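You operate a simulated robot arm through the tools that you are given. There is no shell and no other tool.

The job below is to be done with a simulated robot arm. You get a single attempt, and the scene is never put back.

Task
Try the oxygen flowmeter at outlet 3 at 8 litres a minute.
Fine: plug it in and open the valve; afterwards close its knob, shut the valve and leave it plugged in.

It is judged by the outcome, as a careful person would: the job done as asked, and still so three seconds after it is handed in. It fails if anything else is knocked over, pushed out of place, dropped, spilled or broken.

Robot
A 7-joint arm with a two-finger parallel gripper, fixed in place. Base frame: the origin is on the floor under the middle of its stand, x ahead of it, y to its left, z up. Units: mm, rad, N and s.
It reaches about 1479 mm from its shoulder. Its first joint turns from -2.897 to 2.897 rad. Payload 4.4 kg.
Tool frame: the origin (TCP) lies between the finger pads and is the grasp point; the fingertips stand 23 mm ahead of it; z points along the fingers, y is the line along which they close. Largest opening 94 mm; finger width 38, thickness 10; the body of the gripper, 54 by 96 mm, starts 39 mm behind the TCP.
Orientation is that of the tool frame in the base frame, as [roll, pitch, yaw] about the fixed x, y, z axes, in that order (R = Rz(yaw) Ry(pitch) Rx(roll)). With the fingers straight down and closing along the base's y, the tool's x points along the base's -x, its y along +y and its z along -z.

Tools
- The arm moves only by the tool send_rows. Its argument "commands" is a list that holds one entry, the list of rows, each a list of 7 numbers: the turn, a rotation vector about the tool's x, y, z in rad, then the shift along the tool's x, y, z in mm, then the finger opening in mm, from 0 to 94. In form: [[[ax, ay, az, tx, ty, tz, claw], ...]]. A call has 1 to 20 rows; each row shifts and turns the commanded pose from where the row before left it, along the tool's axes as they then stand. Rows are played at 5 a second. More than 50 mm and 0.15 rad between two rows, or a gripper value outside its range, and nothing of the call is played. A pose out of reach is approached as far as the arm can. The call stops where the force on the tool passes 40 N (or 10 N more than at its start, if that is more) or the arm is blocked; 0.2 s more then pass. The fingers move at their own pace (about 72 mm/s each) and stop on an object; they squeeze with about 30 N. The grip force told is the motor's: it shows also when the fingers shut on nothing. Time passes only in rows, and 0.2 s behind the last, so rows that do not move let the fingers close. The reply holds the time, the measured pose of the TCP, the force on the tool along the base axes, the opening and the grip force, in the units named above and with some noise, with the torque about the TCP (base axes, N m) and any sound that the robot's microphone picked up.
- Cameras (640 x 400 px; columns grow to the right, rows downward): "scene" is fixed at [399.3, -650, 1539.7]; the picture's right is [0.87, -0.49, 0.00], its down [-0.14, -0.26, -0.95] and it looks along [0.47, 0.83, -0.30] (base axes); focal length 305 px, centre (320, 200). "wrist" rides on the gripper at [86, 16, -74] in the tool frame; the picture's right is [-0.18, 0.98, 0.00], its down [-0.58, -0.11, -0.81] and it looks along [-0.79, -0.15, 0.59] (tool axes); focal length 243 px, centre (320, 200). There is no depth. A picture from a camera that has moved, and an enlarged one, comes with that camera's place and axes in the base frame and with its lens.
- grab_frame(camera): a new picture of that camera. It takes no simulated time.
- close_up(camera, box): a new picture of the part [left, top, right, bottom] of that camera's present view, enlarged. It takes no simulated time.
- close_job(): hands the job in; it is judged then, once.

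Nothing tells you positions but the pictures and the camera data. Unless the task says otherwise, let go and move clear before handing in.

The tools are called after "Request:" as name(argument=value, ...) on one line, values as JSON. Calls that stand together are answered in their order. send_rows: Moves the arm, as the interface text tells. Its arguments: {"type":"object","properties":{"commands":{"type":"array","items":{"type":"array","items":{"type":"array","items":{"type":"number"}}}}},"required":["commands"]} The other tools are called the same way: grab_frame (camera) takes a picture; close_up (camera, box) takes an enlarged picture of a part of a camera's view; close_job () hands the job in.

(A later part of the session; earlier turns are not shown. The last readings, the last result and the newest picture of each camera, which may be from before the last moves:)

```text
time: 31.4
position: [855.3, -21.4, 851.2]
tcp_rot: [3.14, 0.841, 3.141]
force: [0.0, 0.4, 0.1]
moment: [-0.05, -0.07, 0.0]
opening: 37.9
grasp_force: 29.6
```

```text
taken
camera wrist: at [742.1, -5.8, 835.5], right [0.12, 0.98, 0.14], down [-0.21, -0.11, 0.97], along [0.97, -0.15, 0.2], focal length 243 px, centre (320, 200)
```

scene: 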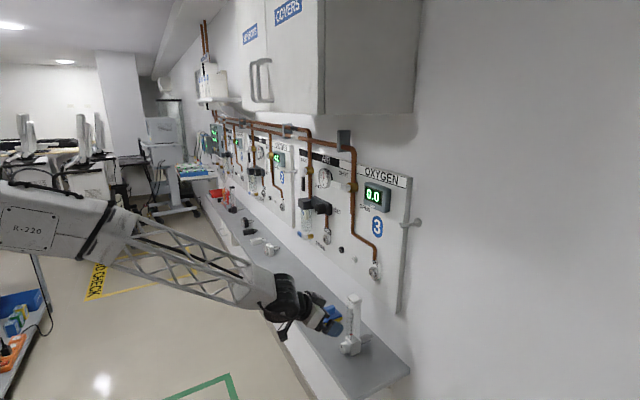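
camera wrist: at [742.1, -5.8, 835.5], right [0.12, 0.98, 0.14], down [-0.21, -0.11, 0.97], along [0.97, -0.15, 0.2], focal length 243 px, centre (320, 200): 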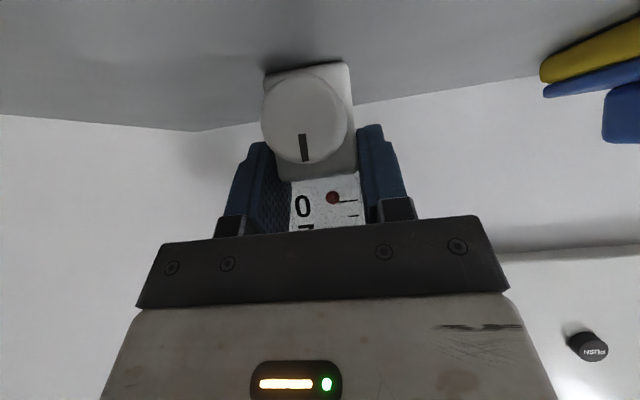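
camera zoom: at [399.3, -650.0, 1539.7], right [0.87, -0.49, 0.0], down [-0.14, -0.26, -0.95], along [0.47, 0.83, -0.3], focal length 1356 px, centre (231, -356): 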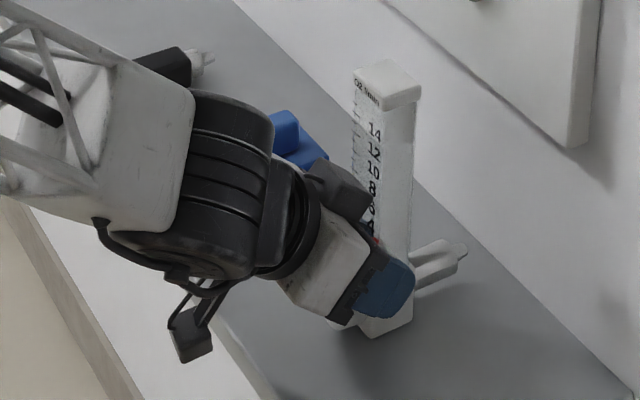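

The grip is firm at 37.9 mm and 29.6 N. I'll lift a little, then draw back and rise to just below outlet height.

Request:
send_rows(commands=[[[0, 0, 0, -11.2, 0, -10, 20], [0, 0, 0, -11.2, 0, -10, 20], [0, 0, 0, 0, 0, 0, 20]]])

Request:
close_up(camera="scene", box=[290, 280, 390, 370])

```text
time: 32.2
position: [856.0, -20.6, 880.4]
tcp_rot: [3.14, 0.841, 3.141]
force: [0.7, 0.3, -3.5]
moment: [0.03, 0.05, 0.03]
opening: 37.9
grasp_force: 29.9
```

```text
4.44 times, centred on (340, 325) of scene
camera zoom: at [399.3, -650.0, 1539.7], right [0.87, -0.49, 0.0], down [-0.14, -0.26, -0.95], along [0.47, 0.83, -0.3], focal length 1356 px, centre (231, -356)
```

zoom: 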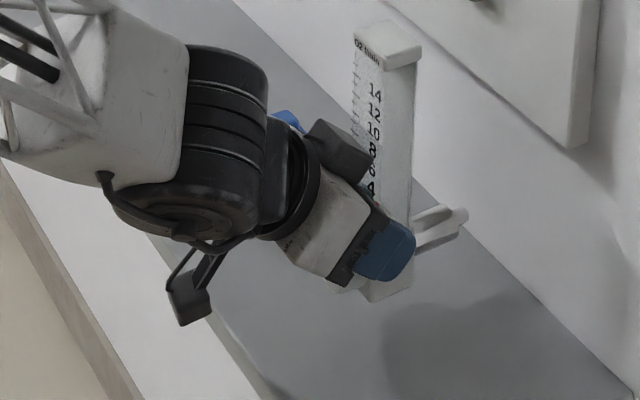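

Request:
send_rows(commands=[[[0, 0, 0, -15, 4.2, -28.2, 20], [0, 0, 0, -15, 4.2, -28.2, 20], [0, 0, 0, -15, 4.2, -28.2, 20], [0, 0, 0, -15, 4.2, -28.2, 20], [0, 0, 0, -15, 4.2, -28.2, 20], [0, 0, 0, 0, 0, 0, 20]]])

Request:
grab_frame(camera="scene")

Request:
grab_frame(camera="wrist")

Request:
close_up(camera="scene", box=[310, 210, 410, 300])

```text
time: 33.6
position: [798.2, 0.7, 1031.0]
tcp_rot: [3.14, 0.84, 3.141]
force: [1.0, -0.8, -4.6]
moment: [-0.02, 0.04, -0.01]
opening: 37.9
grasp_force: 29.7
```

```text
taken
```

scene: 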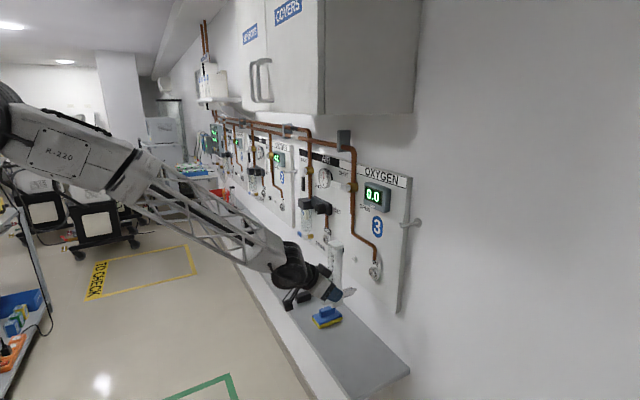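

```text
taken
camera wrist: at [684.7, 16.1, 1015.7], right [0.12, 0.98, 0.14], down [-0.21, -0.11, 0.97], along [0.97, -0.15, 0.2], focal length 243 px, centre (320, 200)
```

wrist: 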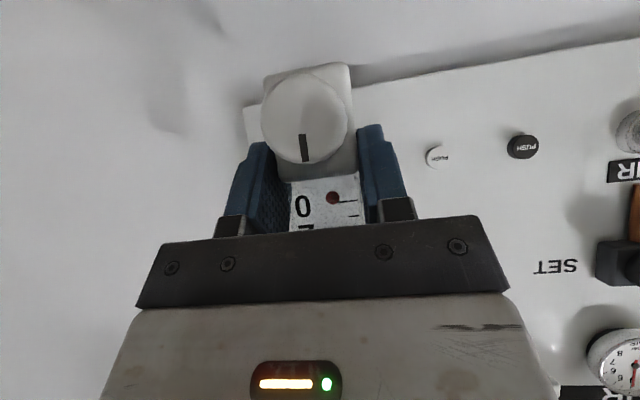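

```text
4.44 times, centred on (360, 255) of scene
camera zoom: at [399.3, -650.0, 1539.7], right [0.87, -0.49, 0.0], down [-0.14, -0.26, -0.95], along [0.47, 0.83, -0.3], focal length 1356 px, centre (142, -44)
```

zoom: 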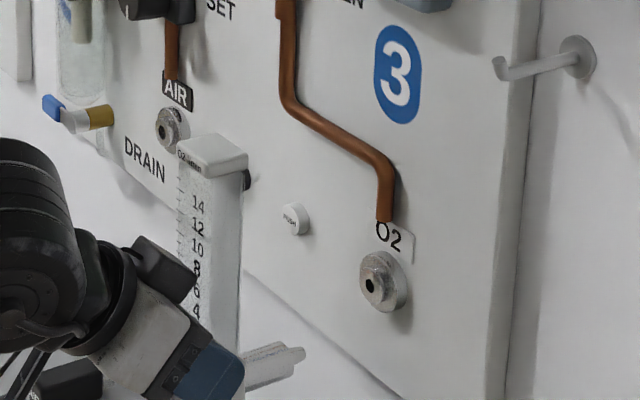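

The flowmeter hangs steady and the probe tip projects where I predicted. I'll bring the tip to about 18 mm in front of the outlet and check alignment.

Request:
send_rows(commands=[[[0, 0, 0, -25.3, -0.5, 0.4, 20], [0, 0, 0, -25.3, -0.5, 0.4, 20], [0, 0, 0, 0, 0, 0, 20], [0, 0, 0, 0, 0, 0, 20]]])

Request:
close_up(camera="scene", box=[340, 240, 400, 290])

Request:
grab_frame(camera="wrist")

Request:
close_up(camera="scene", box=[310, 210, 410, 300])

```text
time: 34.6
position: [835.0, -1.5, 1067.5]
tcp_rot: [3.14, 0.841, 3.14]
force: [0.1, 1.4, -4.0]
moment: [0.02, 0.08, -0.01]
opening: 37.8
grasp_force: 29.9
```

```text
8.00 times, centred on (370, 265) of scene
camera zoom: at [399.3, -650.0, 1539.7], right [0.87, -0.49, 0.0], down [-0.14, -0.26, -0.95], along [0.47, 0.83, -0.3], focal length 2441 px, centre (-80, -320)
```

zoom: 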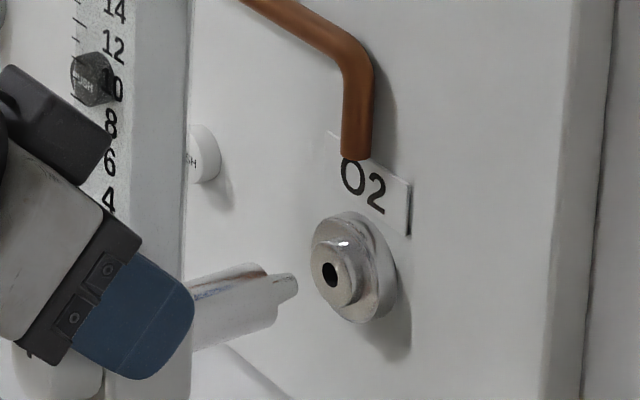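

```text
taken
camera wrist: at [721.5, 15.4, 1053.1], right [0.12, 0.98, 0.14], down [-0.21, -0.11, 0.97], along [0.97, -0.15, 0.2], focal length 243 px, centre (320, 200)
```

wrist: 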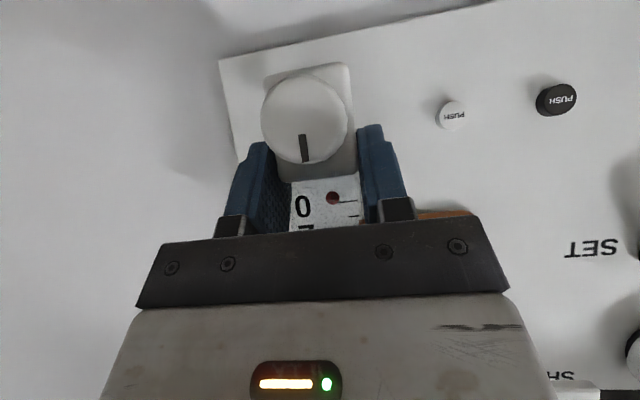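

```text
4.44 times, centred on (360, 255) of scene
camera zoom: at [399.3, -650.0, 1539.7], right [0.87, -0.49, 0.0], down [-0.14, -0.26, -0.95], along [0.47, 0.83, -0.3], focal length 1356 px, centre (142, -44)
```

zoom: 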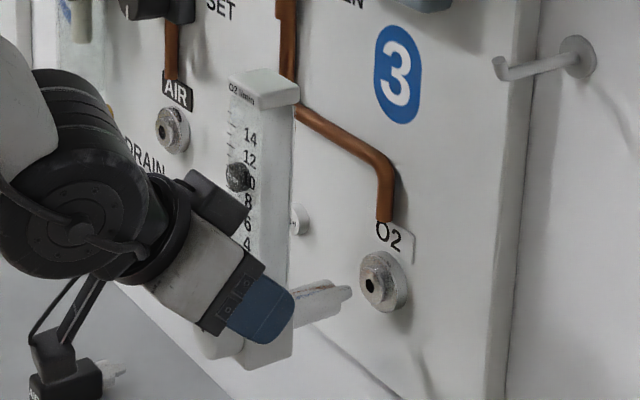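

Request:
close_up(camera="scene", box=[362, 258, 392, 278])

Request:
close_up(camera="wrist", box=[240, 50, 400, 250])

```text
16.00 times, centred on (377, 268) of scene
camera zoom: at [399.3, -650.0, 1539.7], right [0.87, -0.49, 0.0], down [-0.14, -0.26, -0.95], along [0.47, 0.83, -0.3], focal length 4882 px, centre (-592, -888)
```

zoom: 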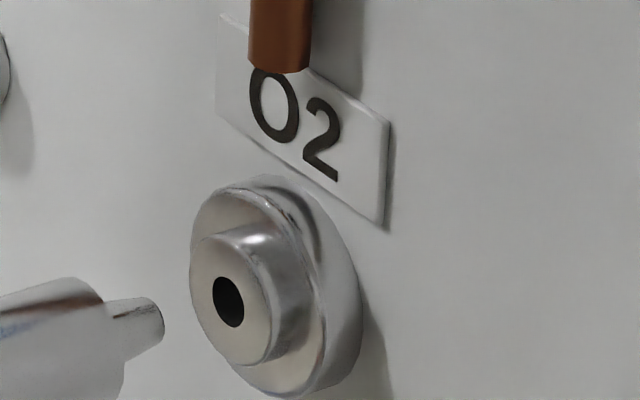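

```text
2.00 times, centred on (320, 150) of wrist
camera zoom: at [721.5, 15.4, 1053.1], right [0.12, 0.98, 0.14], down [-0.21, -0.11, 0.97], along [0.97, -0.15, 0.2], focal length 485 px, centre (320, 300)
```

zoom: 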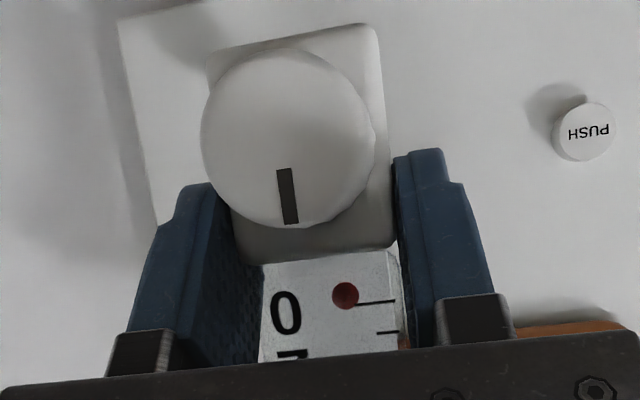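

At 16x the probe lines up with the hole to within about 1 mm, sitting perhaps 1 mm high. I'll correct that and advance to just short of the hole.

Request:
send_rows(commands=[[[0, 0, 0, -4, 0.4, 5.2, 20], [0, 0, 0, -4, 0.4, 5.2, 20], [0, 0, 0, 0, 0, 0, 20], [0, 0, 0, 0, 0, 0, 20]]])

Request:
close_up(camera="scene", box=[362, 258, 392, 278])

```text
time: 35.6
position: [847.1, 0.7, 1067.1]
tcp_rot: [3.139, 0.841, 3.14]
force: [0.1, 0.4, -2.8]
moment: [-0.01, 0.05, -0.02]
opening: 37.9
grasp_force: 30.6
```

```text
16.00 times, centred on (377, 268) of scene
camera zoom: at [399.3, -650.0, 1539.7], right [0.87, -0.49, 0.0], down [-0.14, -0.26, -0.95], along [0.47, 0.83, -0.3], focal length 4882 px, centre (-592, -888)
```

zoom: 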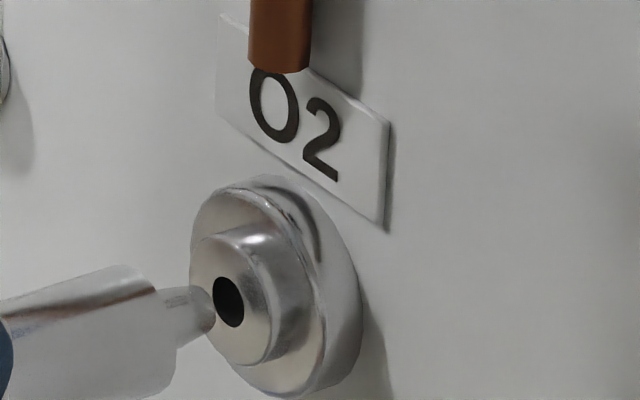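

The tip is lined up about 7 mm from the hole. I'll advance in small steps while watching the force.

Request:
send_rows(commands=[[[0, 0, 0, -2.67, 0, 2.98, 20], [0, 0, 0, -2.67, 0, 2.98, 20], [0, 0, 0, -1.33, 0, 1.49, 20], [0, 0, 0, 0, 0, 0, 20]]])

Request:
close_up(camera="scene", box=[362, 258, 392, 278])

```text
time: 36.6
position: [858.4, 0.4, 1065.4]
tcp_rot: [3.14, 0.839, 3.14]
force: [-0.1, 0.2, -3.4]
moment: [0.0, 0.04, 0.0]
opening: 37.9
grasp_force: 29.9
```

```text
16.00 times, centred on (377, 268) of scene
camera zoom: at [399.3, -650.0, 1539.7], right [0.87, -0.49, 0.0], down [-0.14, -0.26, -0.95], along [0.47, 0.83, -0.3], focal length 4882 px, centre (-592, -888)
```

zoom: 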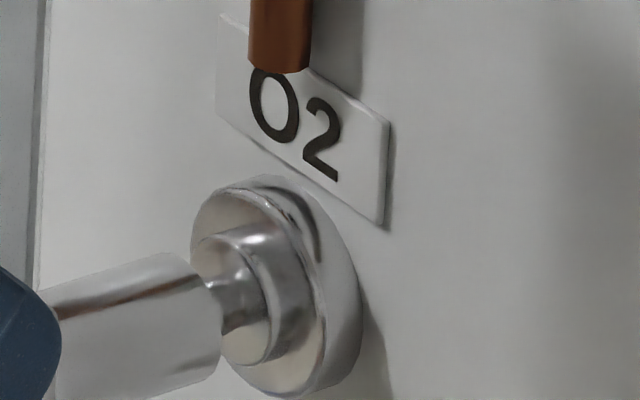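

The tip has entered the hole with no resistance. I'll keep pushing gently.

Request:
send_rows(commands=[[[0, 0, 0, -2, 0, 2.24, 20], [0, 0, 0, -2, 0, 2.24, 20], [0, 0, 0, 0, 0, 0, 20]]])

Request:
close_up(camera="scene", box=[362, 258, 392, 278])

```text
time: 37.4
position: [863.5, 1.1, 1066.5]
tcp_rot: [3.14, 0.839, 3.14]
force: [-0.6, -0.3, -4.0]
moment: [0.03, 0.06, -0.02]
opening: 37.8
grasp_force: 30.4
```

```text
16.00 times, centred on (377, 268) of scene
camera zoom: at [399.3, -650.0, 1539.7], right [0.87, -0.49, 0.0], down [-0.14, -0.26, -0.95], along [0.47, 0.83, -0.3], focal length 4882 px, centre (-592, -888)
```

zoom: 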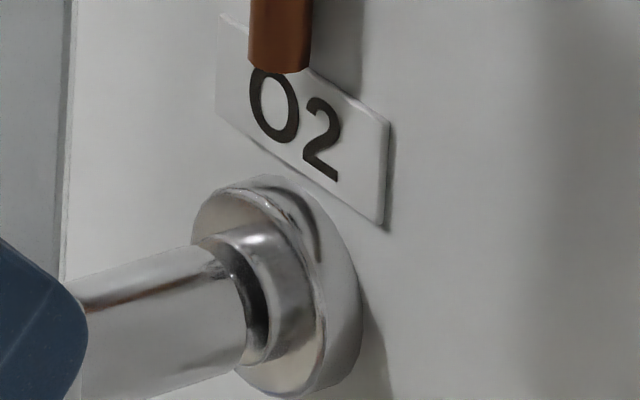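

Request:
send_rows(commands=[[[0, 0, 0, -1.33, 0, 1.49, 20], [0, 0, 0, -1.33, 0, 1.49, 20], [0, 0, 0, 0, 0, 0, 20]]])

Request:
close_up(camera="scene", box=[362, 258, 392, 278])

```text
time: 38.2
position: [867.9, -0.3, 1066.8]
tcp_rot: [3.14, 0.84, -3.141]
force: [0.5, 0.6, -5.0]
moment: [0.03, 0.1, 0.04]
opening: 37.9
grasp_force: 30.6
```

```text
16.00 times, centred on (377, 268) of scene
camera zoom: at [399.3, -650.0, 1539.7], right [0.87, -0.49, 0.0], down [-0.14, -0.26, -0.95], along [0.47, 0.83, -0.3], focal length 4882 px, centre (-592, -888)
```

zoom: 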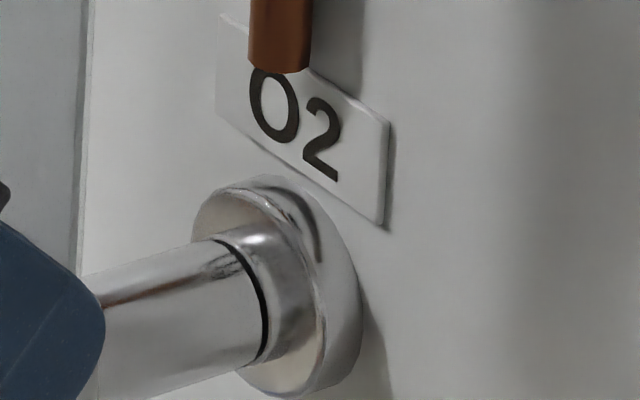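

Only a thin gap remains. I'll push the last few millimetres and listen for a click.

Request:
send_rows(commands=[[[0, 0, 0, -1, 0, 1.12, 20], [0, 0, 0, -1, 0, 1.12, 20], [0, 0, 0, -0.67, 0, 0.75, 20], [0, 0, 0, 0, 0, 0, 20]]])

Request:
close_up(camera="scene", box=[362, 258, 392, 278])

```text
time: 38.9
position: [869.8, -1.6, 1065.2]
tcp_rot: [3.14, 0.839, -3.141]
force: [-32.2, 1.2, 2.4]
moment: [0.22, -3.56, -0.19]
opening: 37.7
grasp_force: 30.7
stopped in row 3: the force on the tool passed its limit at 57 N (the readings are from after the stop); the commanded pose is now the measured one
```

```text
16.00 times, centred on (377, 268) of scene
camera zoom: at [399.3, -650.0, 1539.7], right [0.87, -0.49, 0.0], down [-0.14, -0.26, -0.95], along [0.47, 0.83, -0.3], focal length 4882 px, centre (-592, -888)
```

zoom: 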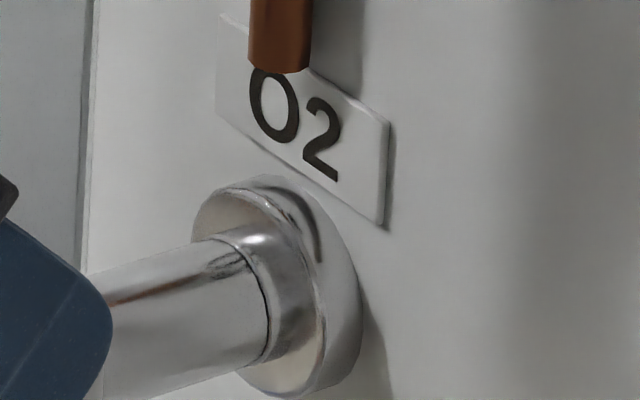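

It's seated flush against the outlet, but the load is high. I'll hold still one step to read settled forces, and look at the surroundings for any other contact.

Request:
send_rows(commands=[[[0, 0, 0, 0, 0, 0, 20]]])

Request:
grab_frame(camera="scene")

Request:
close_up(camera="scene", box=[300, 190, 420, 300])

Request:
grab_frame(camera="wrist")

```text
time: 39.4
position: [870.4, -0.5, 1066.6]
tcp_rot: [3.14, 0.839, -3.141]
force: [-19.9, 2.0, -0.7]
moment: [0.15, -2.82, -0.14]
opening: 37.8
grasp_force: 29.9
stopped in row 1: the force on the tool passed its limit at 43 N (the readings are from after the stop); the commanded pose is now the measured one
```

```text
taken
```

scene: 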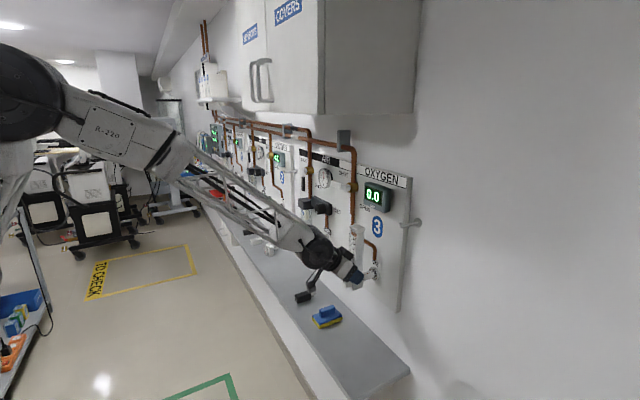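

```text
3.64 times, centred on (360, 245) of scene
camera zoom: at [399.3, -650.0, 1539.7], right [0.87, -0.49, 0.0], down [-0.14, -0.26, -0.95], along [0.47, 0.83, -0.3], focal length 1109 px, centre (174, 36)
```

zoom: 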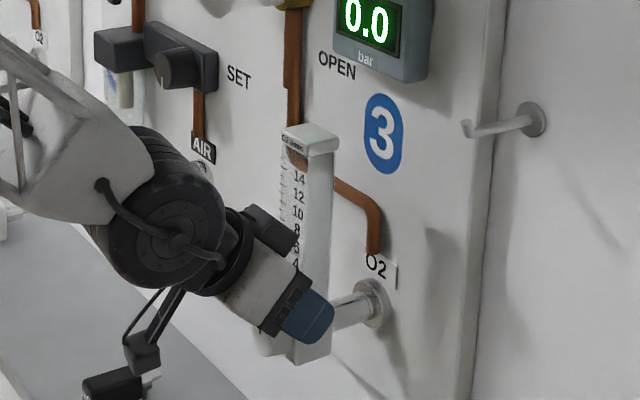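

```text
taken
camera wrist: at [756.0, 15.6, 1051.3], right [0.12, 0.98, 0.14], down [-0.21, -0.11, 0.97], along [0.97, -0.15, 0.19], focal length 243 px, centre (320, 200)
```

wrist: 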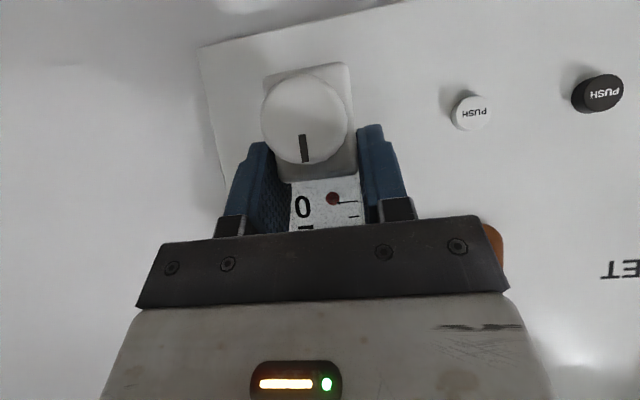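

The load stays along -x, and the plug looks fully seated with no other visible contact. I'll ease back about 1 mm to relieve it and see whether it holds.

Request:
send_rows(commands=[[[0, 0, 0, 0.67, 0, -0.75, 20], [0, 0, 0, 0, 0, 0, 20]]])

Request:
close_up(camera="scene", box=[362, 258, 392, 278])

```text
time: 40.0
position: [868.9, -0.1, 1066.7]
tcp_rot: [3.139, 0.839, 3.14]
force: [3.1, 7.9, 0.3]
moment: [0.15, -1.47, -0.06]
opening: 38.2
grasp_force: 30.3
```

```text
16.00 times, centred on (377, 268) of scene
camera zoom: at [399.3, -650.0, 1539.7], right [0.87, -0.49, 0.0], down [-0.14, -0.26, -0.95], along [0.47, 0.83, -0.3], focal length 4882 px, centre (-592, -888)
```

zoom: 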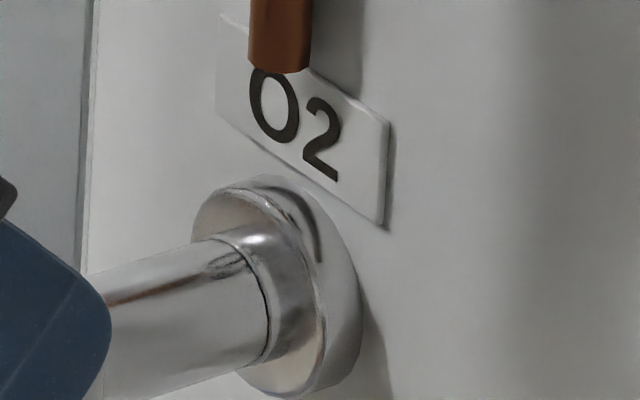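

The force swung slightly positive and the plug didn't move, which suggests it's latched. I'll do one small tug to confirm.

Request:
send_rows(commands=[[[0, 0, 0, 0.8, 0, -0.9, 20], [0, 0, 0, 0, 0, 0, 20]]])

Request:
close_up(camera="scene", box=[362, 258, 392, 278])

```text
time: 40.6
position: [868.3, 0.7, 1065.5]
tcp_rot: [3.139, 0.839, 3.138]
force: [23.4, 5.8, -1.0]
moment: [0.09, -0.23, -0.04]
opening: 38.0
grasp_force: 29.9
```

```text
16.00 times, centred on (377, 268) of scene
camera zoom: at [399.3, -650.0, 1539.7], right [0.87, -0.49, 0.0], down [-0.14, -0.26, -0.95], along [0.47, 0.83, -0.3], focal length 4882 px, centre (-592, -888)
```

zoom: 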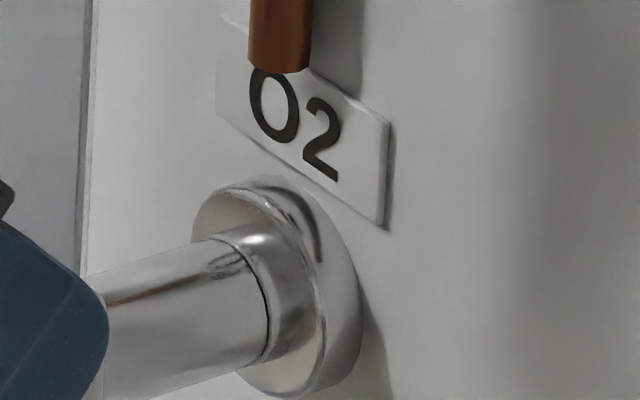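

A 23 N pull holds, so it's latched. I'll ease to neutral, then open the fingers.

Request:
send_rows(commands=[[[0, 0, 0, -0.7, 0.4, 0.75, 20], [0, 0, 0, 0, 0, 0, 20]]])

Request:
send_rows(commands=[[[0, 0, 0, 0, 0, 0, 45], [0, 0, 0, 0, 0, 0, 60], [0, 0, 0, 0, 0, 0, 94], [0, 0, 0, 0, 0, 0, 94], [0, 0, 0, 0, 0, 0, 94]]])

Request:
close_up(camera="scene", box=[300, 190, 420, 300])

Request:
grab_frame(camera="wrist")

```text
time: 41.2
position: [869.6, -0.4, 1065.6]
tcp_rot: [3.14, 0.839, 3.138]
force: [-7.9, -2.2, 6.5]
moment: [-0.12, -0.38, -0.37]
opening: 38.2
grasp_force: 29.9
```

```text
time: 42.4
position: [869.1, 0.4, 1065.4]
tcp_rot: [3.14, 0.84, 3.141]
force: [-7.8, -0.5, -3.7]
moment: [0.03, -0.49, -0.02]
opening: 94.0
grasp_force: 0.1
```

```text
3.64 times, centred on (360, 245) of scene
camera zoom: at [399.3, -650.0, 1539.7], right [0.87, -0.49, 0.0], down [-0.14, -0.26, -0.95], along [0.47, 0.83, -0.3], focal length 1109 px, centre (174, 36)
```

zoom: 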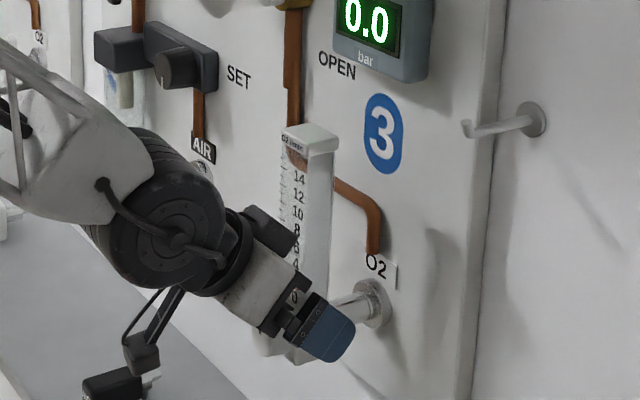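

```text
taken
camera wrist: at [755.5, 15.9, 1050.8], right [0.12, 0.98, 0.14], down [-0.21, -0.11, 0.97], along [0.97, -0.15, 0.19], focal length 243 px, centre (320, 200)
```

wrist: 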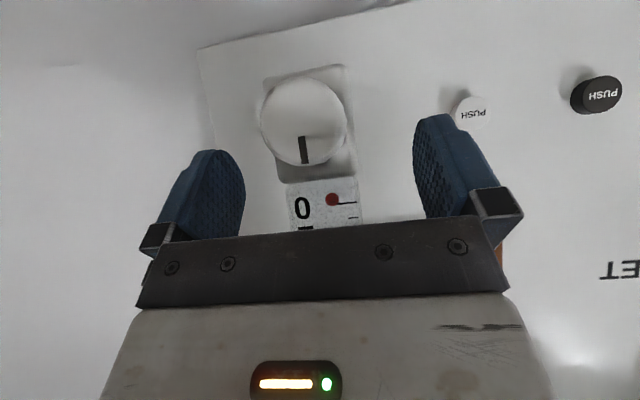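

The flowmeter stays plugged in. I'll back the gripper straight away from it.

Request:
send_rows(commands=[[[0, 0, 0, 10, 0, -11.2, 94], [0, 0, 0, 10, 0, -11.2, 94], [0, 0, 0, 16.7, 0, -18.6, 94], [0, 0, 0, 16.7, 0, -18.6, 94], [0, 0, 0, 16.7, 0, -18.6, 94], [0, 0, 0, 0, 0, 0, 94]]])

Request:
grab_frame(camera="scene")

Request:
grab_frame(camera="wrist")

Request:
close_up(camera="scene", box=[320, 200, 400, 300])

```text
time: 43.8
position: [762.1, 0.3, 1064.5]
tcp_rot: [3.14, 0.841, 3.142]
force: [1.0, -0.1, 0.5]
moment: [0.02, 0.03, 0.0]
opening: 93.9
grasp_force: 0.0
```

```text
taken
```

scene: 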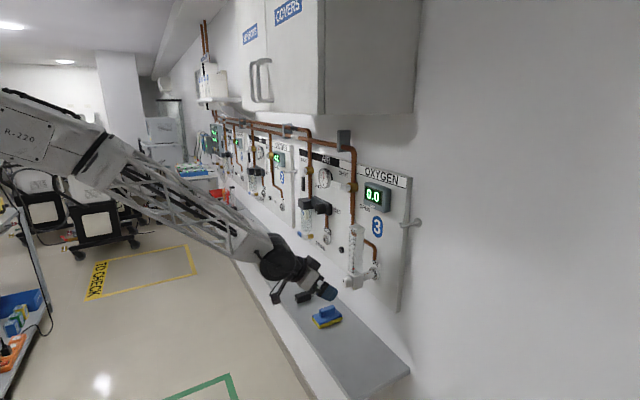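

```text
taken
camera wrist: at [648.9, 15.4, 1049.8], right [0.12, 0.98, 0.14], down [-0.21, -0.11, 0.97], along [0.97, -0.15, 0.19], focal length 243 px, centre (320, 200)
```

wrist: 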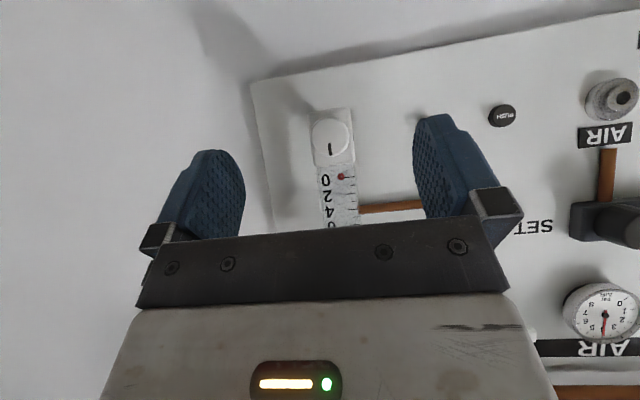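

```text
4.00 times, centred on (360, 250) of scene
camera zoom: at [399.3, -650.0, 1539.7], right [0.87, -0.49, 0.0], down [-0.14, -0.26, -0.95], along [0.47, 0.83, -0.3], focal length 1220 px, centre (160, 0)
```

zoom: 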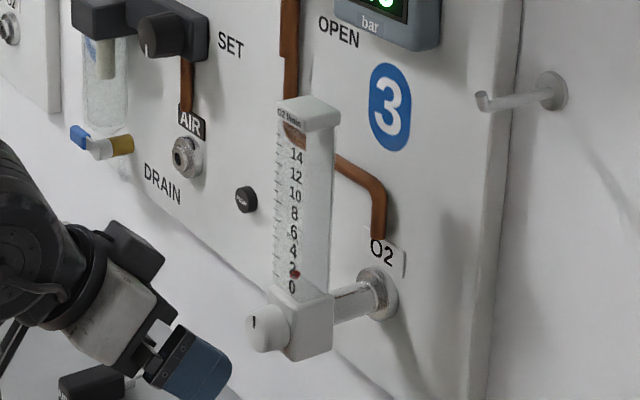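

The flowmeter is plugged in, upright and undisturbed. Next I'll raise the gripper in front of the oxygen valve lever to measure it.

Request:
send_rows(commands=[[[0, 0, 0, -26.1, 18.6, -27.6, 94], [0, 0, 0, -26.1, 18.6, -27.6, 94], [0, 0, 0, -26.1, 18.6, -27.6, 94], [0, 0, 0, -26.1, 18.6, -27.6, 94], [0, 0, 0, -26.1, 18.6, -27.6, 94], [0, 0, 0, -26.1, 18.6, -27.6, 94], [0, 0, 0, -26.1, 18.6, -27.6, 94], [0, 0, 0, 0, 0, 0, 94]]])

Request:
grab_frame(camera="scene")

Request:
grab_frame(camera="wrist")

Request:
close_up(camera="wrist", box=[240, 50, 420, 220])

```text
time: 45.6
position: [746.3, 111.3, 1294.8]
tcp_rot: [3.14, 0.839, 3.14]
force: [-0.5, -0.2, -0.1]
moment: [0.0, 0.02, 0.02]
opening: 94.2
grasp_force: 0.0
out of reach, approached as far as the arm can: row 1, 2
```

```text
taken
```

scene: 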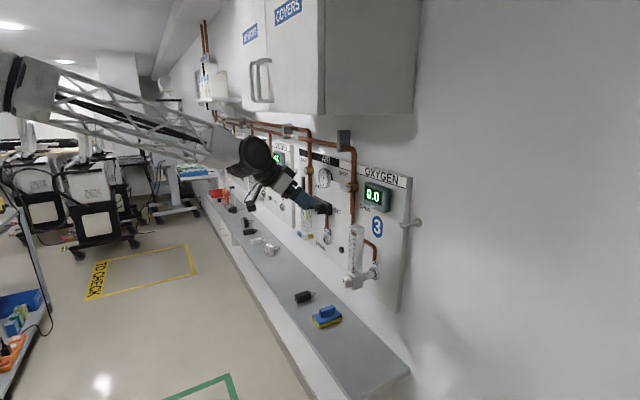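

```text
taken
camera wrist: at [631.7, 127.0, 1280.2], right [0.12, 0.98, 0.14], down [-0.21, -0.11, 0.97], along [0.97, -0.15, 0.19], focal length 243 px, centre (320, 200)
```

wrist: 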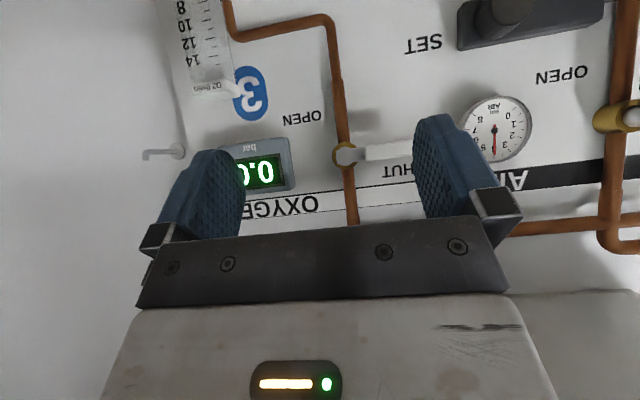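

```text
2.35 times, centred on (330, 135) of wrist
camera zoom: at [631.7, 127.0, 1280.2], right [0.12, 0.98, 0.14], down [-0.21, -0.11, 0.97], along [0.97, -0.15, 0.19], focal length 571 px, centre (296, 353)
```

zoom: 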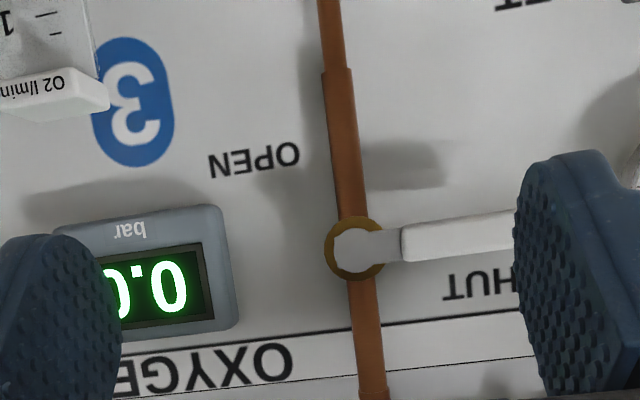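

The lever pivot is at about [932, 119.5, 1289.5] and its handle runs horizontally to y of about 199. I'd like to pinch the handle from above and below, so I'll test whether the tool can be horizontal here.

Request:
send_rows(commands=[[[0, -0.146, 0, 0, 0, 0, 94], [0, -0.146, 0, 0, 0, 0, 94], [0, -0.146, 0, 0, 0, 0, 94], [0, -0.146, 0, 0, 0, 0, 94], [0, -0.146, 0, 0, 0, 0, 94], [0, 0, 0, 0, 0, 0, 94]]])

Request:
grab_frame(camera="scene")

```text
time: 47.0
position: [745.0, 111.8, 1297.2]
tcp_rot: [0.963, 1.57, 0.966]
force: [-0.8, 0.2, 0.9]
moment: [0.0, 0.03, -0.02]
opening: 93.9
grasp_force: 0.0
```

```text
taken
```

scene: 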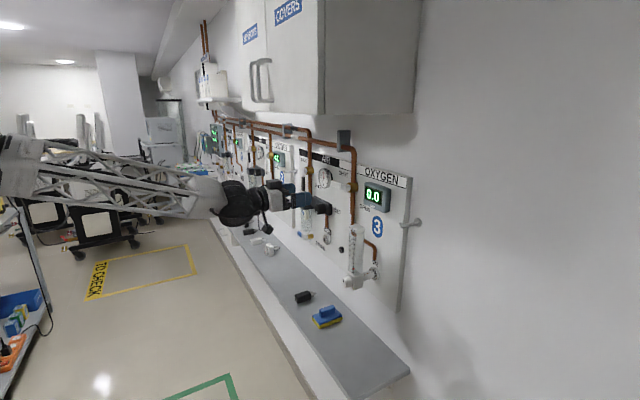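

A horizontal tool is feasible here. I'll roll 90° so the fingers close vertically, with the camera on the left.

Request:
send_rows(commands=[[[0, 0, 0.1428, 0, 0, 0, 94], [0, 0, 0.1428, 0, 0, 0, 94], [0, 0, 0.1428, 0, 0, 0, 94], [0, 0, 0.1428, 0, 0, 0, 94], [0, 0, 0.1428, 0, 0, 0, 94], [0, 0, 0.1428, 0, 0, 0, 94], [0, 0, 0.1428, 0, 0, 0, 94], [0, 0, 0.1428, 0, 0, 0, 94], [0, 0, 0.1428, 0, 0, 0, 94], [0, 0, 0.1428, 0, 0, 0, 94], [0, 0, 0.1428, 0, 0, 0, 94], [0, 0, 0, 0, 0, 0, 94]]])

Request:
grab_frame(camera="wrist")

Request:
close_up(camera="scene", box=[240, 140, 400, 250])

```text
time: 49.6
position: [745.4, 112.4, 1298.1]
tcp_rot: [1.573, -0.003, 1.571]
force: [0.6, 0.1, -0.2]
moment: [-0.01, 0.05, 0.01]
opening: 94.1
grasp_force: 0.0
```

```text
taken
camera wrist: at [671.5, 197.2, 1314.6], right [0.0, -0.19, 0.98], down [-0.81, -0.58, -0.11], along [0.59, -0.79, -0.15], focal length 243 px, centre (320, 200)
```

wrist: 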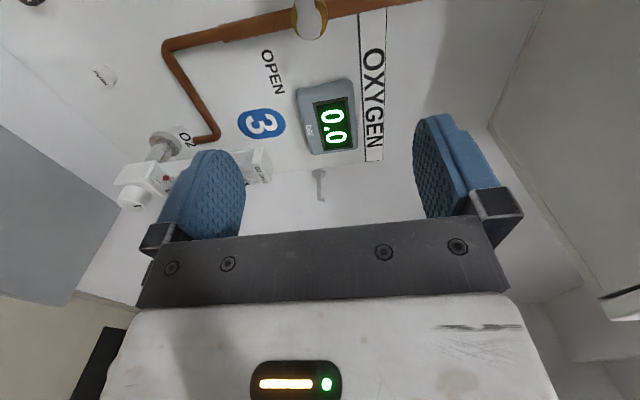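

```text
3.64 times, centred on (320, 195) of scene
camera zoom: at [399.3, -650.0, 1539.7], right [0.87, -0.49, 0.0], down [-0.14, -0.26, -0.95], along [0.47, 0.83, -0.3], focal length 1109 px, centre (320, 218)
```

zoom: 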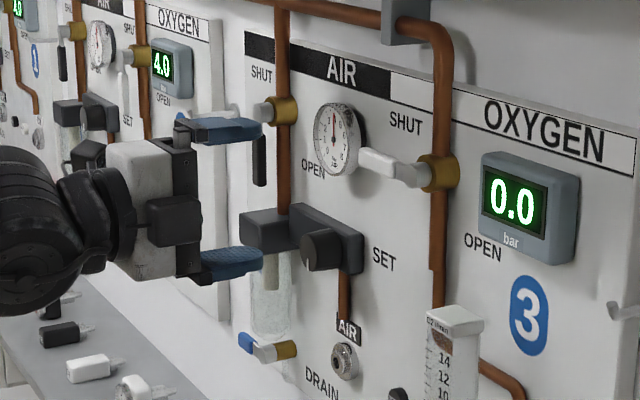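

The fingers now close vertically. I'll narrow the opening and move in front of the handle at y of about 172.

Request:
send_rows(commands=[[[0, 0, 0, 20, -2.8, 38, 60], [0, 0, 0, 20, -2.8, 38, 60], [0, 0, 0, 20, -2.8, 38, 60], [0, 0, 0, 0, 0, 0, 60]]])

Request:
grab_frame(camera="wrist")

Request:
close_up(camera="scene", box=[280, 140, 400, 240])

```text
time: 50.6
position: [860.2, 169.6, 1288.8]
tcp_rot: [1.573, -0.001, 1.571]
force: [-0.4, -0.9, 1.2]
moment: [-0.01, -0.02, -0.03]
opening: 59.9
grasp_force: 0.1
```

```text
taken
camera wrist: at [786.7, 255.6, 1304.5], right [0.0, -0.18, 0.98], down [-0.81, -0.58, -0.11], along [0.59, -0.79, -0.15], focal length 243 px, centre (320, 200)
```

wrist: 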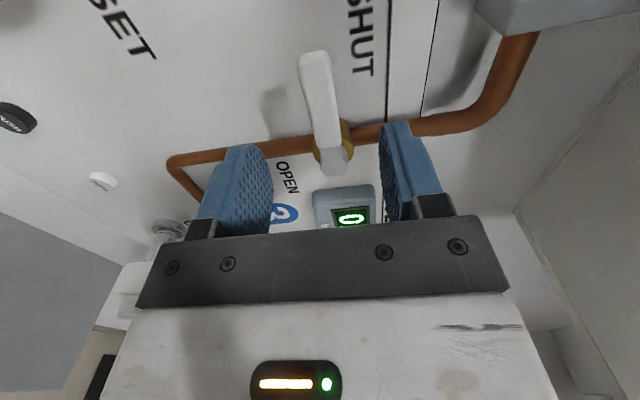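

```text
4.00 times, centred on (340, 190) of scene
camera zoom: at [399.3, -650.0, 1539.7], right [0.87, -0.49, 0.0], down [-0.14, -0.26, -0.95], along [0.47, 0.83, -0.3], focal length 1220 px, centre (240, 240)
```

zoom: 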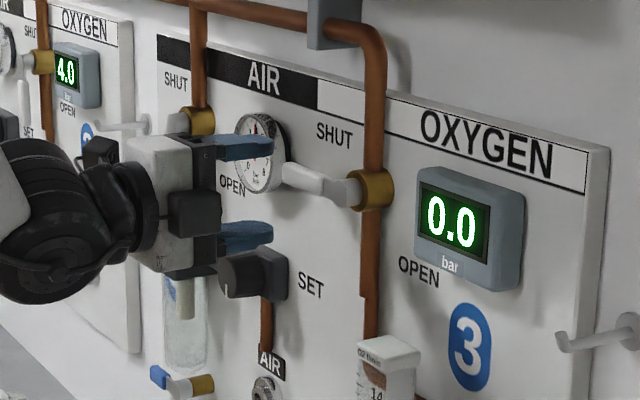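

The lever is centred between the fingers, its handle runs x 914–928, and the panel face is at about x 958. I'll move forward around the handle and close on it.

Request:
send_rows(commands=[[[0, 0, 0, 1, 0.8, 20, 60], [0, 0, 0, 1, 0.8, 20, 60], [0, 0, 0, 0, 0, 18, 60], [0, 0, 0, 0, 0, 0, 60]]])

Request:
grab_frame(camera="wrist")

Request:
close_up(camera="scene", box=[300, 150, 380, 210])

```text
time: 51.6
position: [919.4, 172.7, 1289.7]
tcp_rot: [1.572, 0.0, 1.572]
force: [-0.4, 0.1, 0.8]
moment: [0.01, 0.0, -0.02]
opening: 60.0
grasp_force: 0.1
```

```text
taken
camera wrist: at [844.5, 258.3, 1306.0], right [0.0, -0.19, 0.98], down [-0.81, -0.58, -0.11], along [0.59, -0.79, -0.15], focal length 243 px, centre (320, 200)
```

wrist: 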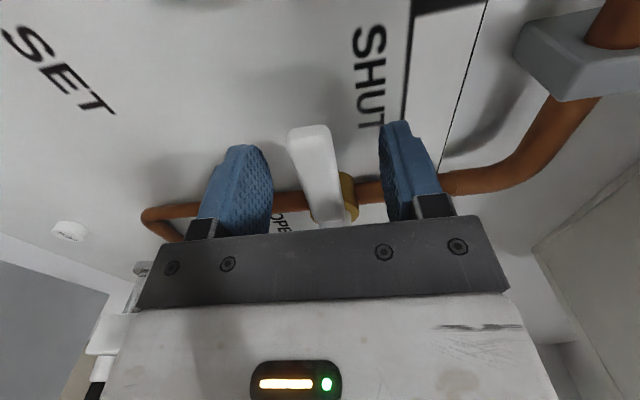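

```text
6.67 times, centred on (340, 180) of scene
camera zoom: at [399.3, -650.0, 1539.7], right [0.87, -0.49, 0.0], down [-0.14, -0.26, -0.95], along [0.47, 0.83, -0.3], focal length 2034 px, centre (187, 333)
```

zoom: 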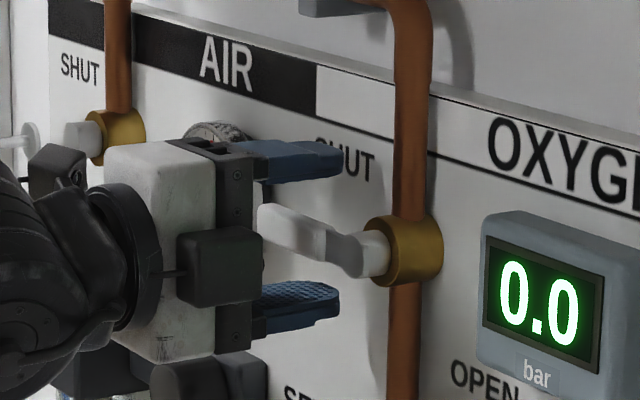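

The handle sits between the open fingers. I'll close on it.

Request:
send_rows(commands=[[[0, 0, 0, 0, 0, 0, 35], [0, 0, 0, 0, 0, 0, 25], [0, 0, 0, 0, 0, 0, 12], [0, 0, 0, 0, 0, 0, 12]]])

Request:
grab_frame(camera="wrist")

```text
time: 52.6
position: [920.2, 172.7, 1289.8]
tcp_rot: [1.57, -0.001, 1.57]
force: [3.9, 0.4, 2.9]
moment: [-0.16, -0.05, 0.03]
opening: 17.8
grasp_force: 45.3
```

```text
taken
camera wrist: at [844.3, 258.3, 1306.2], right [0.0, -0.19, 0.98], down [-0.81, -0.58, -0.11], along [0.59, -0.79, -0.15], focal length 243 px, centre (320, 200)
```

wrist: 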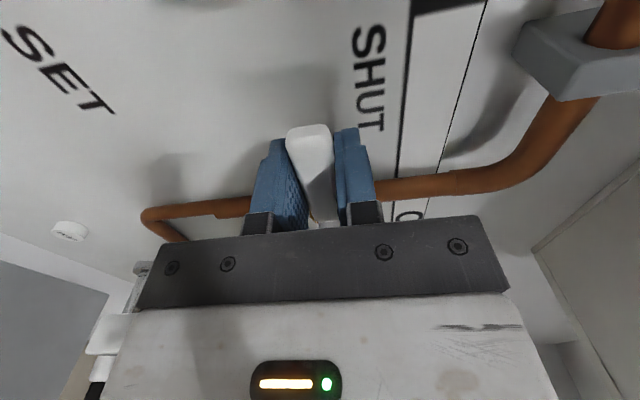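

Gripped at 17.8 mm. I'll swing the lever about its pivot toward OPEN, downward, starting with a few steps while checking force.

Request:
send_rows(commands=[[[0, 0, -0.1, -0.27, -5.3, 0, 12], [0, 0, -0.1, -0.27, -5.3, 0, 12], [0, 0, -0.1, -0.27, -5.3, 0, 12], [0, 0, 0, 0, 0, 0, 12]]])

Request:
close_up(camera="scene", box=[300, 150, 380, 210])

```text
time: 53.6
position: [918.9, 169.4, 1274.3]
tcp_rot: [1.572, 0.301, 1.569]
force: [34.3, -6.2, 4.0]
moment: [-0.1, -0.04, -0.03]
opening: 17.9
grasp_force: 45.5
```

```text
6.67 times, centred on (340, 180) of scene
camera zoom: at [399.3, -650.0, 1539.7], right [0.87, -0.49, 0.0], down [-0.14, -0.26, -0.95], along [0.47, 0.83, -0.3], focal length 2034 px, centre (187, 333)
```

zoom: 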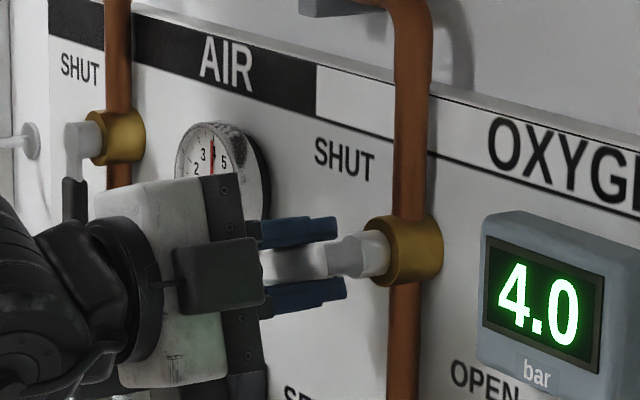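

The gauge already reads 4.0 bar. The pull along x has built up to 34 N, so I'll relieve it by easing forward.

Request:
send_rows(commands=[[[0, 0, 0, 0, 0, 1.2, 12], [0, 0, 0, 0, 0, 0, 12]]])

```text
time: 54.2
position: [917.5, 170.8, 1275.2]
tcp_rot: [1.572, 0.299, 1.573]
force: [-32.6, -17.1, -5.0]
moment: [0.47, 0.09, -0.11]
opening: 17.5
grasp_force: 45.0
```

Request:
send_rows(commands=[[[0, 0, 0, -0.3, 0, -0.6, 12], [0, 0, 0, 0, 0, 0, 12]]])

```text
time: 54.8
position: [919.2, 169.4, 1274.3]
tcp_rot: [1.575, 0.299, 1.572]
force: [-24.0, -10.6, -12.6]
moment: [0.78, 0.05, -0.3]
opening: 17.8
grasp_force: 45.2
```

The grip is very stiff against the fixed lever. I'll loosen the fingers to a loose cage around the handle, so only the turning force is passed on.

Request:
send_rows(commands=[[[0, 0, 0, 0, 0, 0, 26], [0, 0, 0, 0, 0, 0, 26]]])

Request:
close_up(camera="scene", box=[300, 150, 380, 210])

Request:
close_up(camera="scene", box=[330, 210, 390, 300])

```text
time: 55.4
position: [918.5, 169.8, 1276.4]
tcp_rot: [1.571, 0.298, 1.573]
force: [-0.4, 0.4, -0.6]
moment: [0.01, 0.01, 0.0]
opening: 25.7
grasp_force: 0.0
```

```text
6.67 times, centred on (340, 180) of scene
camera zoom: at [399.3, -650.0, 1539.7], right [0.87, -0.49, 0.0], down [-0.14, -0.26, -0.95], along [0.47, 0.83, -0.3], focal length 2034 px, centre (187, 333)
```

zoom: 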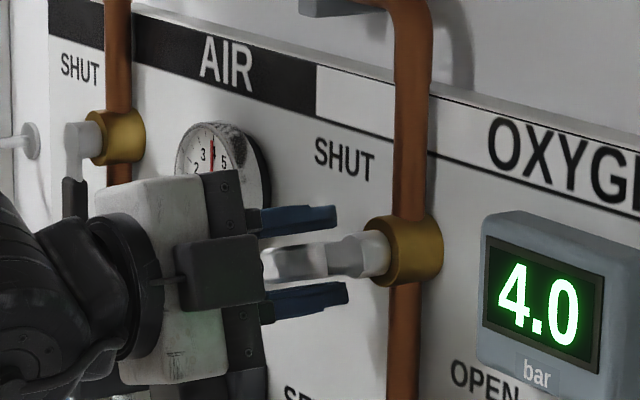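

```text
4.44 times, centred on (360, 255) of scene
camera zoom: at [399.3, -650.0, 1539.7], right [0.87, -0.49, 0.0], down [-0.14, -0.26, -0.95], along [0.47, 0.83, -0.3], focal length 1356 px, centre (142, -44)
```

zoom: 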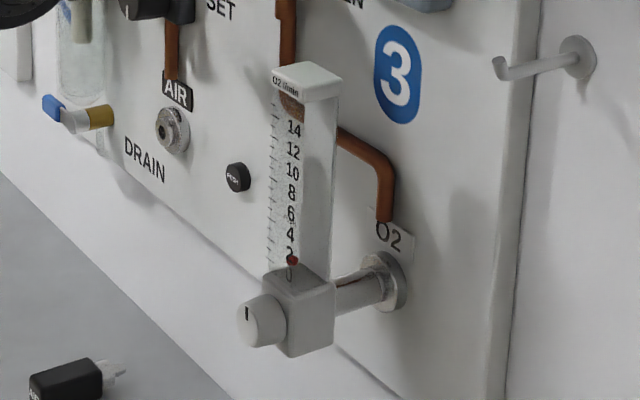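

The gauge reads 4.0 bar with the float still at 0, so the knob is closed. I'll continue swinging the lever to fully OPEN with the loose cage.

Request:
send_rows(commands=[[[0, 0, -0.1, -0.27, -5.3, 0, 26], [0, 0, -0.1, -0.27, -5.3, 0, 26], [0, 0, -0.1, -0.27, -5.3, 0, 26], [0, 0, -0.1, -0.27, -5.3, 0, 26], [0, 0, -0.1, -0.27, -5.3, 0, 26], [0, 0, -0.1, -0.27, -5.3, 0, 26], [0, 0, 0, 0, 0, 0, 26]]])

Request:
close_up(camera="scene", box=[300, 150, 380, 230])

Request:
grab_frame(camera="wrist")

```text
time: 57.0
position: [919.2, 151.6, 1249.3]
tcp_rot: [1.573, 0.9, 1.572]
force: [0.3, -0.7, 0.1]
moment: [0.0, 0.01, -0.05]
opening: 26.3
grasp_force: 0.2
```

```text
5.00 times, centred on (340, 190) of scene
camera zoom: at [399.3, -650.0, 1539.7], right [0.87, -0.49, 0.0], down [-0.14, -0.26, -0.95], along [0.47, 0.83, -0.3], focal length 1526 px, centre (220, 250)
```

zoom: 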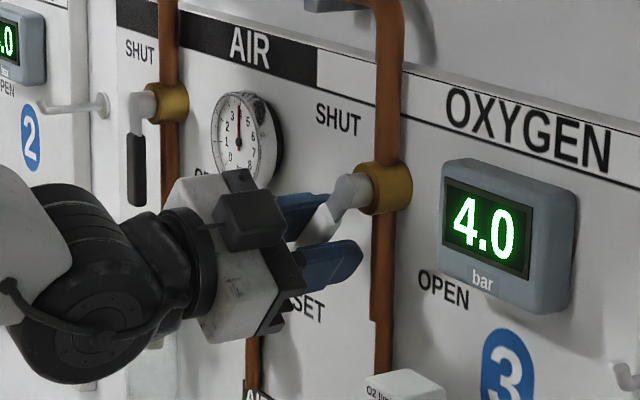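

```text
taken
camera wrist: at [844.3, 218.1, 1191.6], right [0.0, 0.66, 0.76], down [-0.81, -0.45, 0.39], along [0.59, -0.61, 0.53], focal length 243 px, centre (320, 200)
```

wrist: 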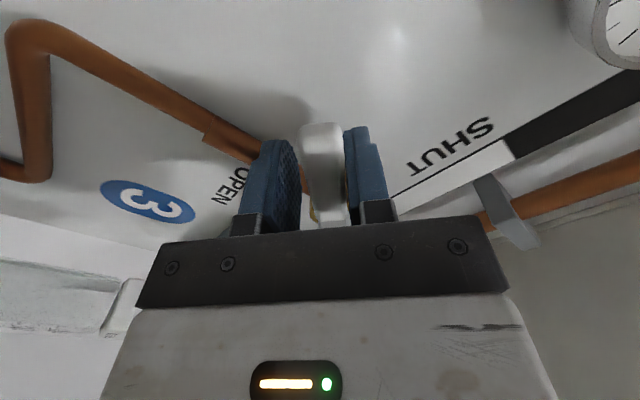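

Request:
send_rows(commands=[[[0, 0, -0.1, -0.27, -5.3, 0, 26], [0, 0, -0.1, -0.27, -5.3, 0, 26], [0, 0, -0.1, -0.27, -5.3, 0, 26], [0, 0, -0.1, -0.27, -5.3, 0, 26], [0, 0, -0.1, -0.27, -5.3, 0, 26], [0, 0, -0.1, -0.27, -5.3, 0, 26], [0, 0, -0.07, -0.13, -3.7, 0, 26], [0, 0, 0, 0, 0, 0, 26]]])

Request:
close_up(camera="scene", box=[300, 150, 380, 230])

Request:
grab_frame(camera="wrist")

```text
time: 58.8
position: [918.7, 120.2, 1238.4]
tcp_rot: [2.589, 1.57, 2.59]
force: [-0.6, 0.9, 0.0]
moment: [0.04, -0.01, 0.01]
opening: 26.0
grasp_force: 0.4
```

```text
5.00 times, centred on (340, 190) of scene
camera zoom: at [399.3, -650.0, 1539.7], right [0.87, -0.49, 0.0], down [-0.14, -0.26, -0.95], along [0.47, 0.83, -0.3], focal length 1526 px, centre (220, 250)
```

zoom: 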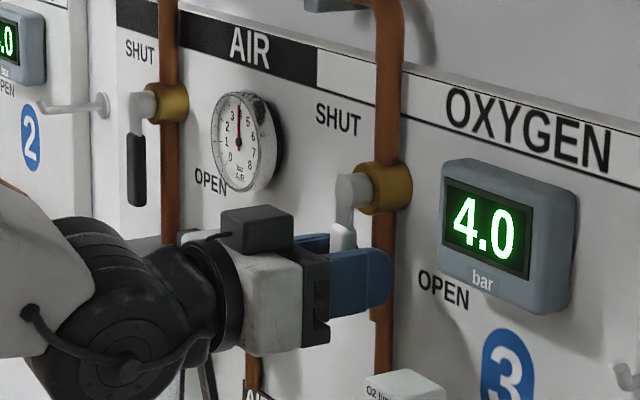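

```text
taken
camera wrist: at [843.7, 134.9, 1151.4], right [0.0, 0.98, 0.18], down [-0.81, -0.11, 0.58], along [0.59, -0.15, 0.79], focal length 243 px, centre (320, 200)
```

wrist: 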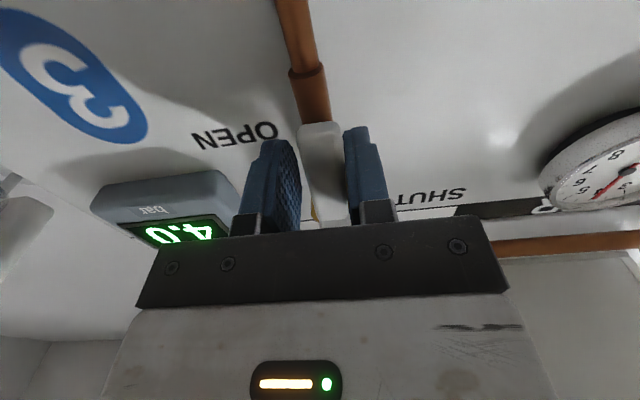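

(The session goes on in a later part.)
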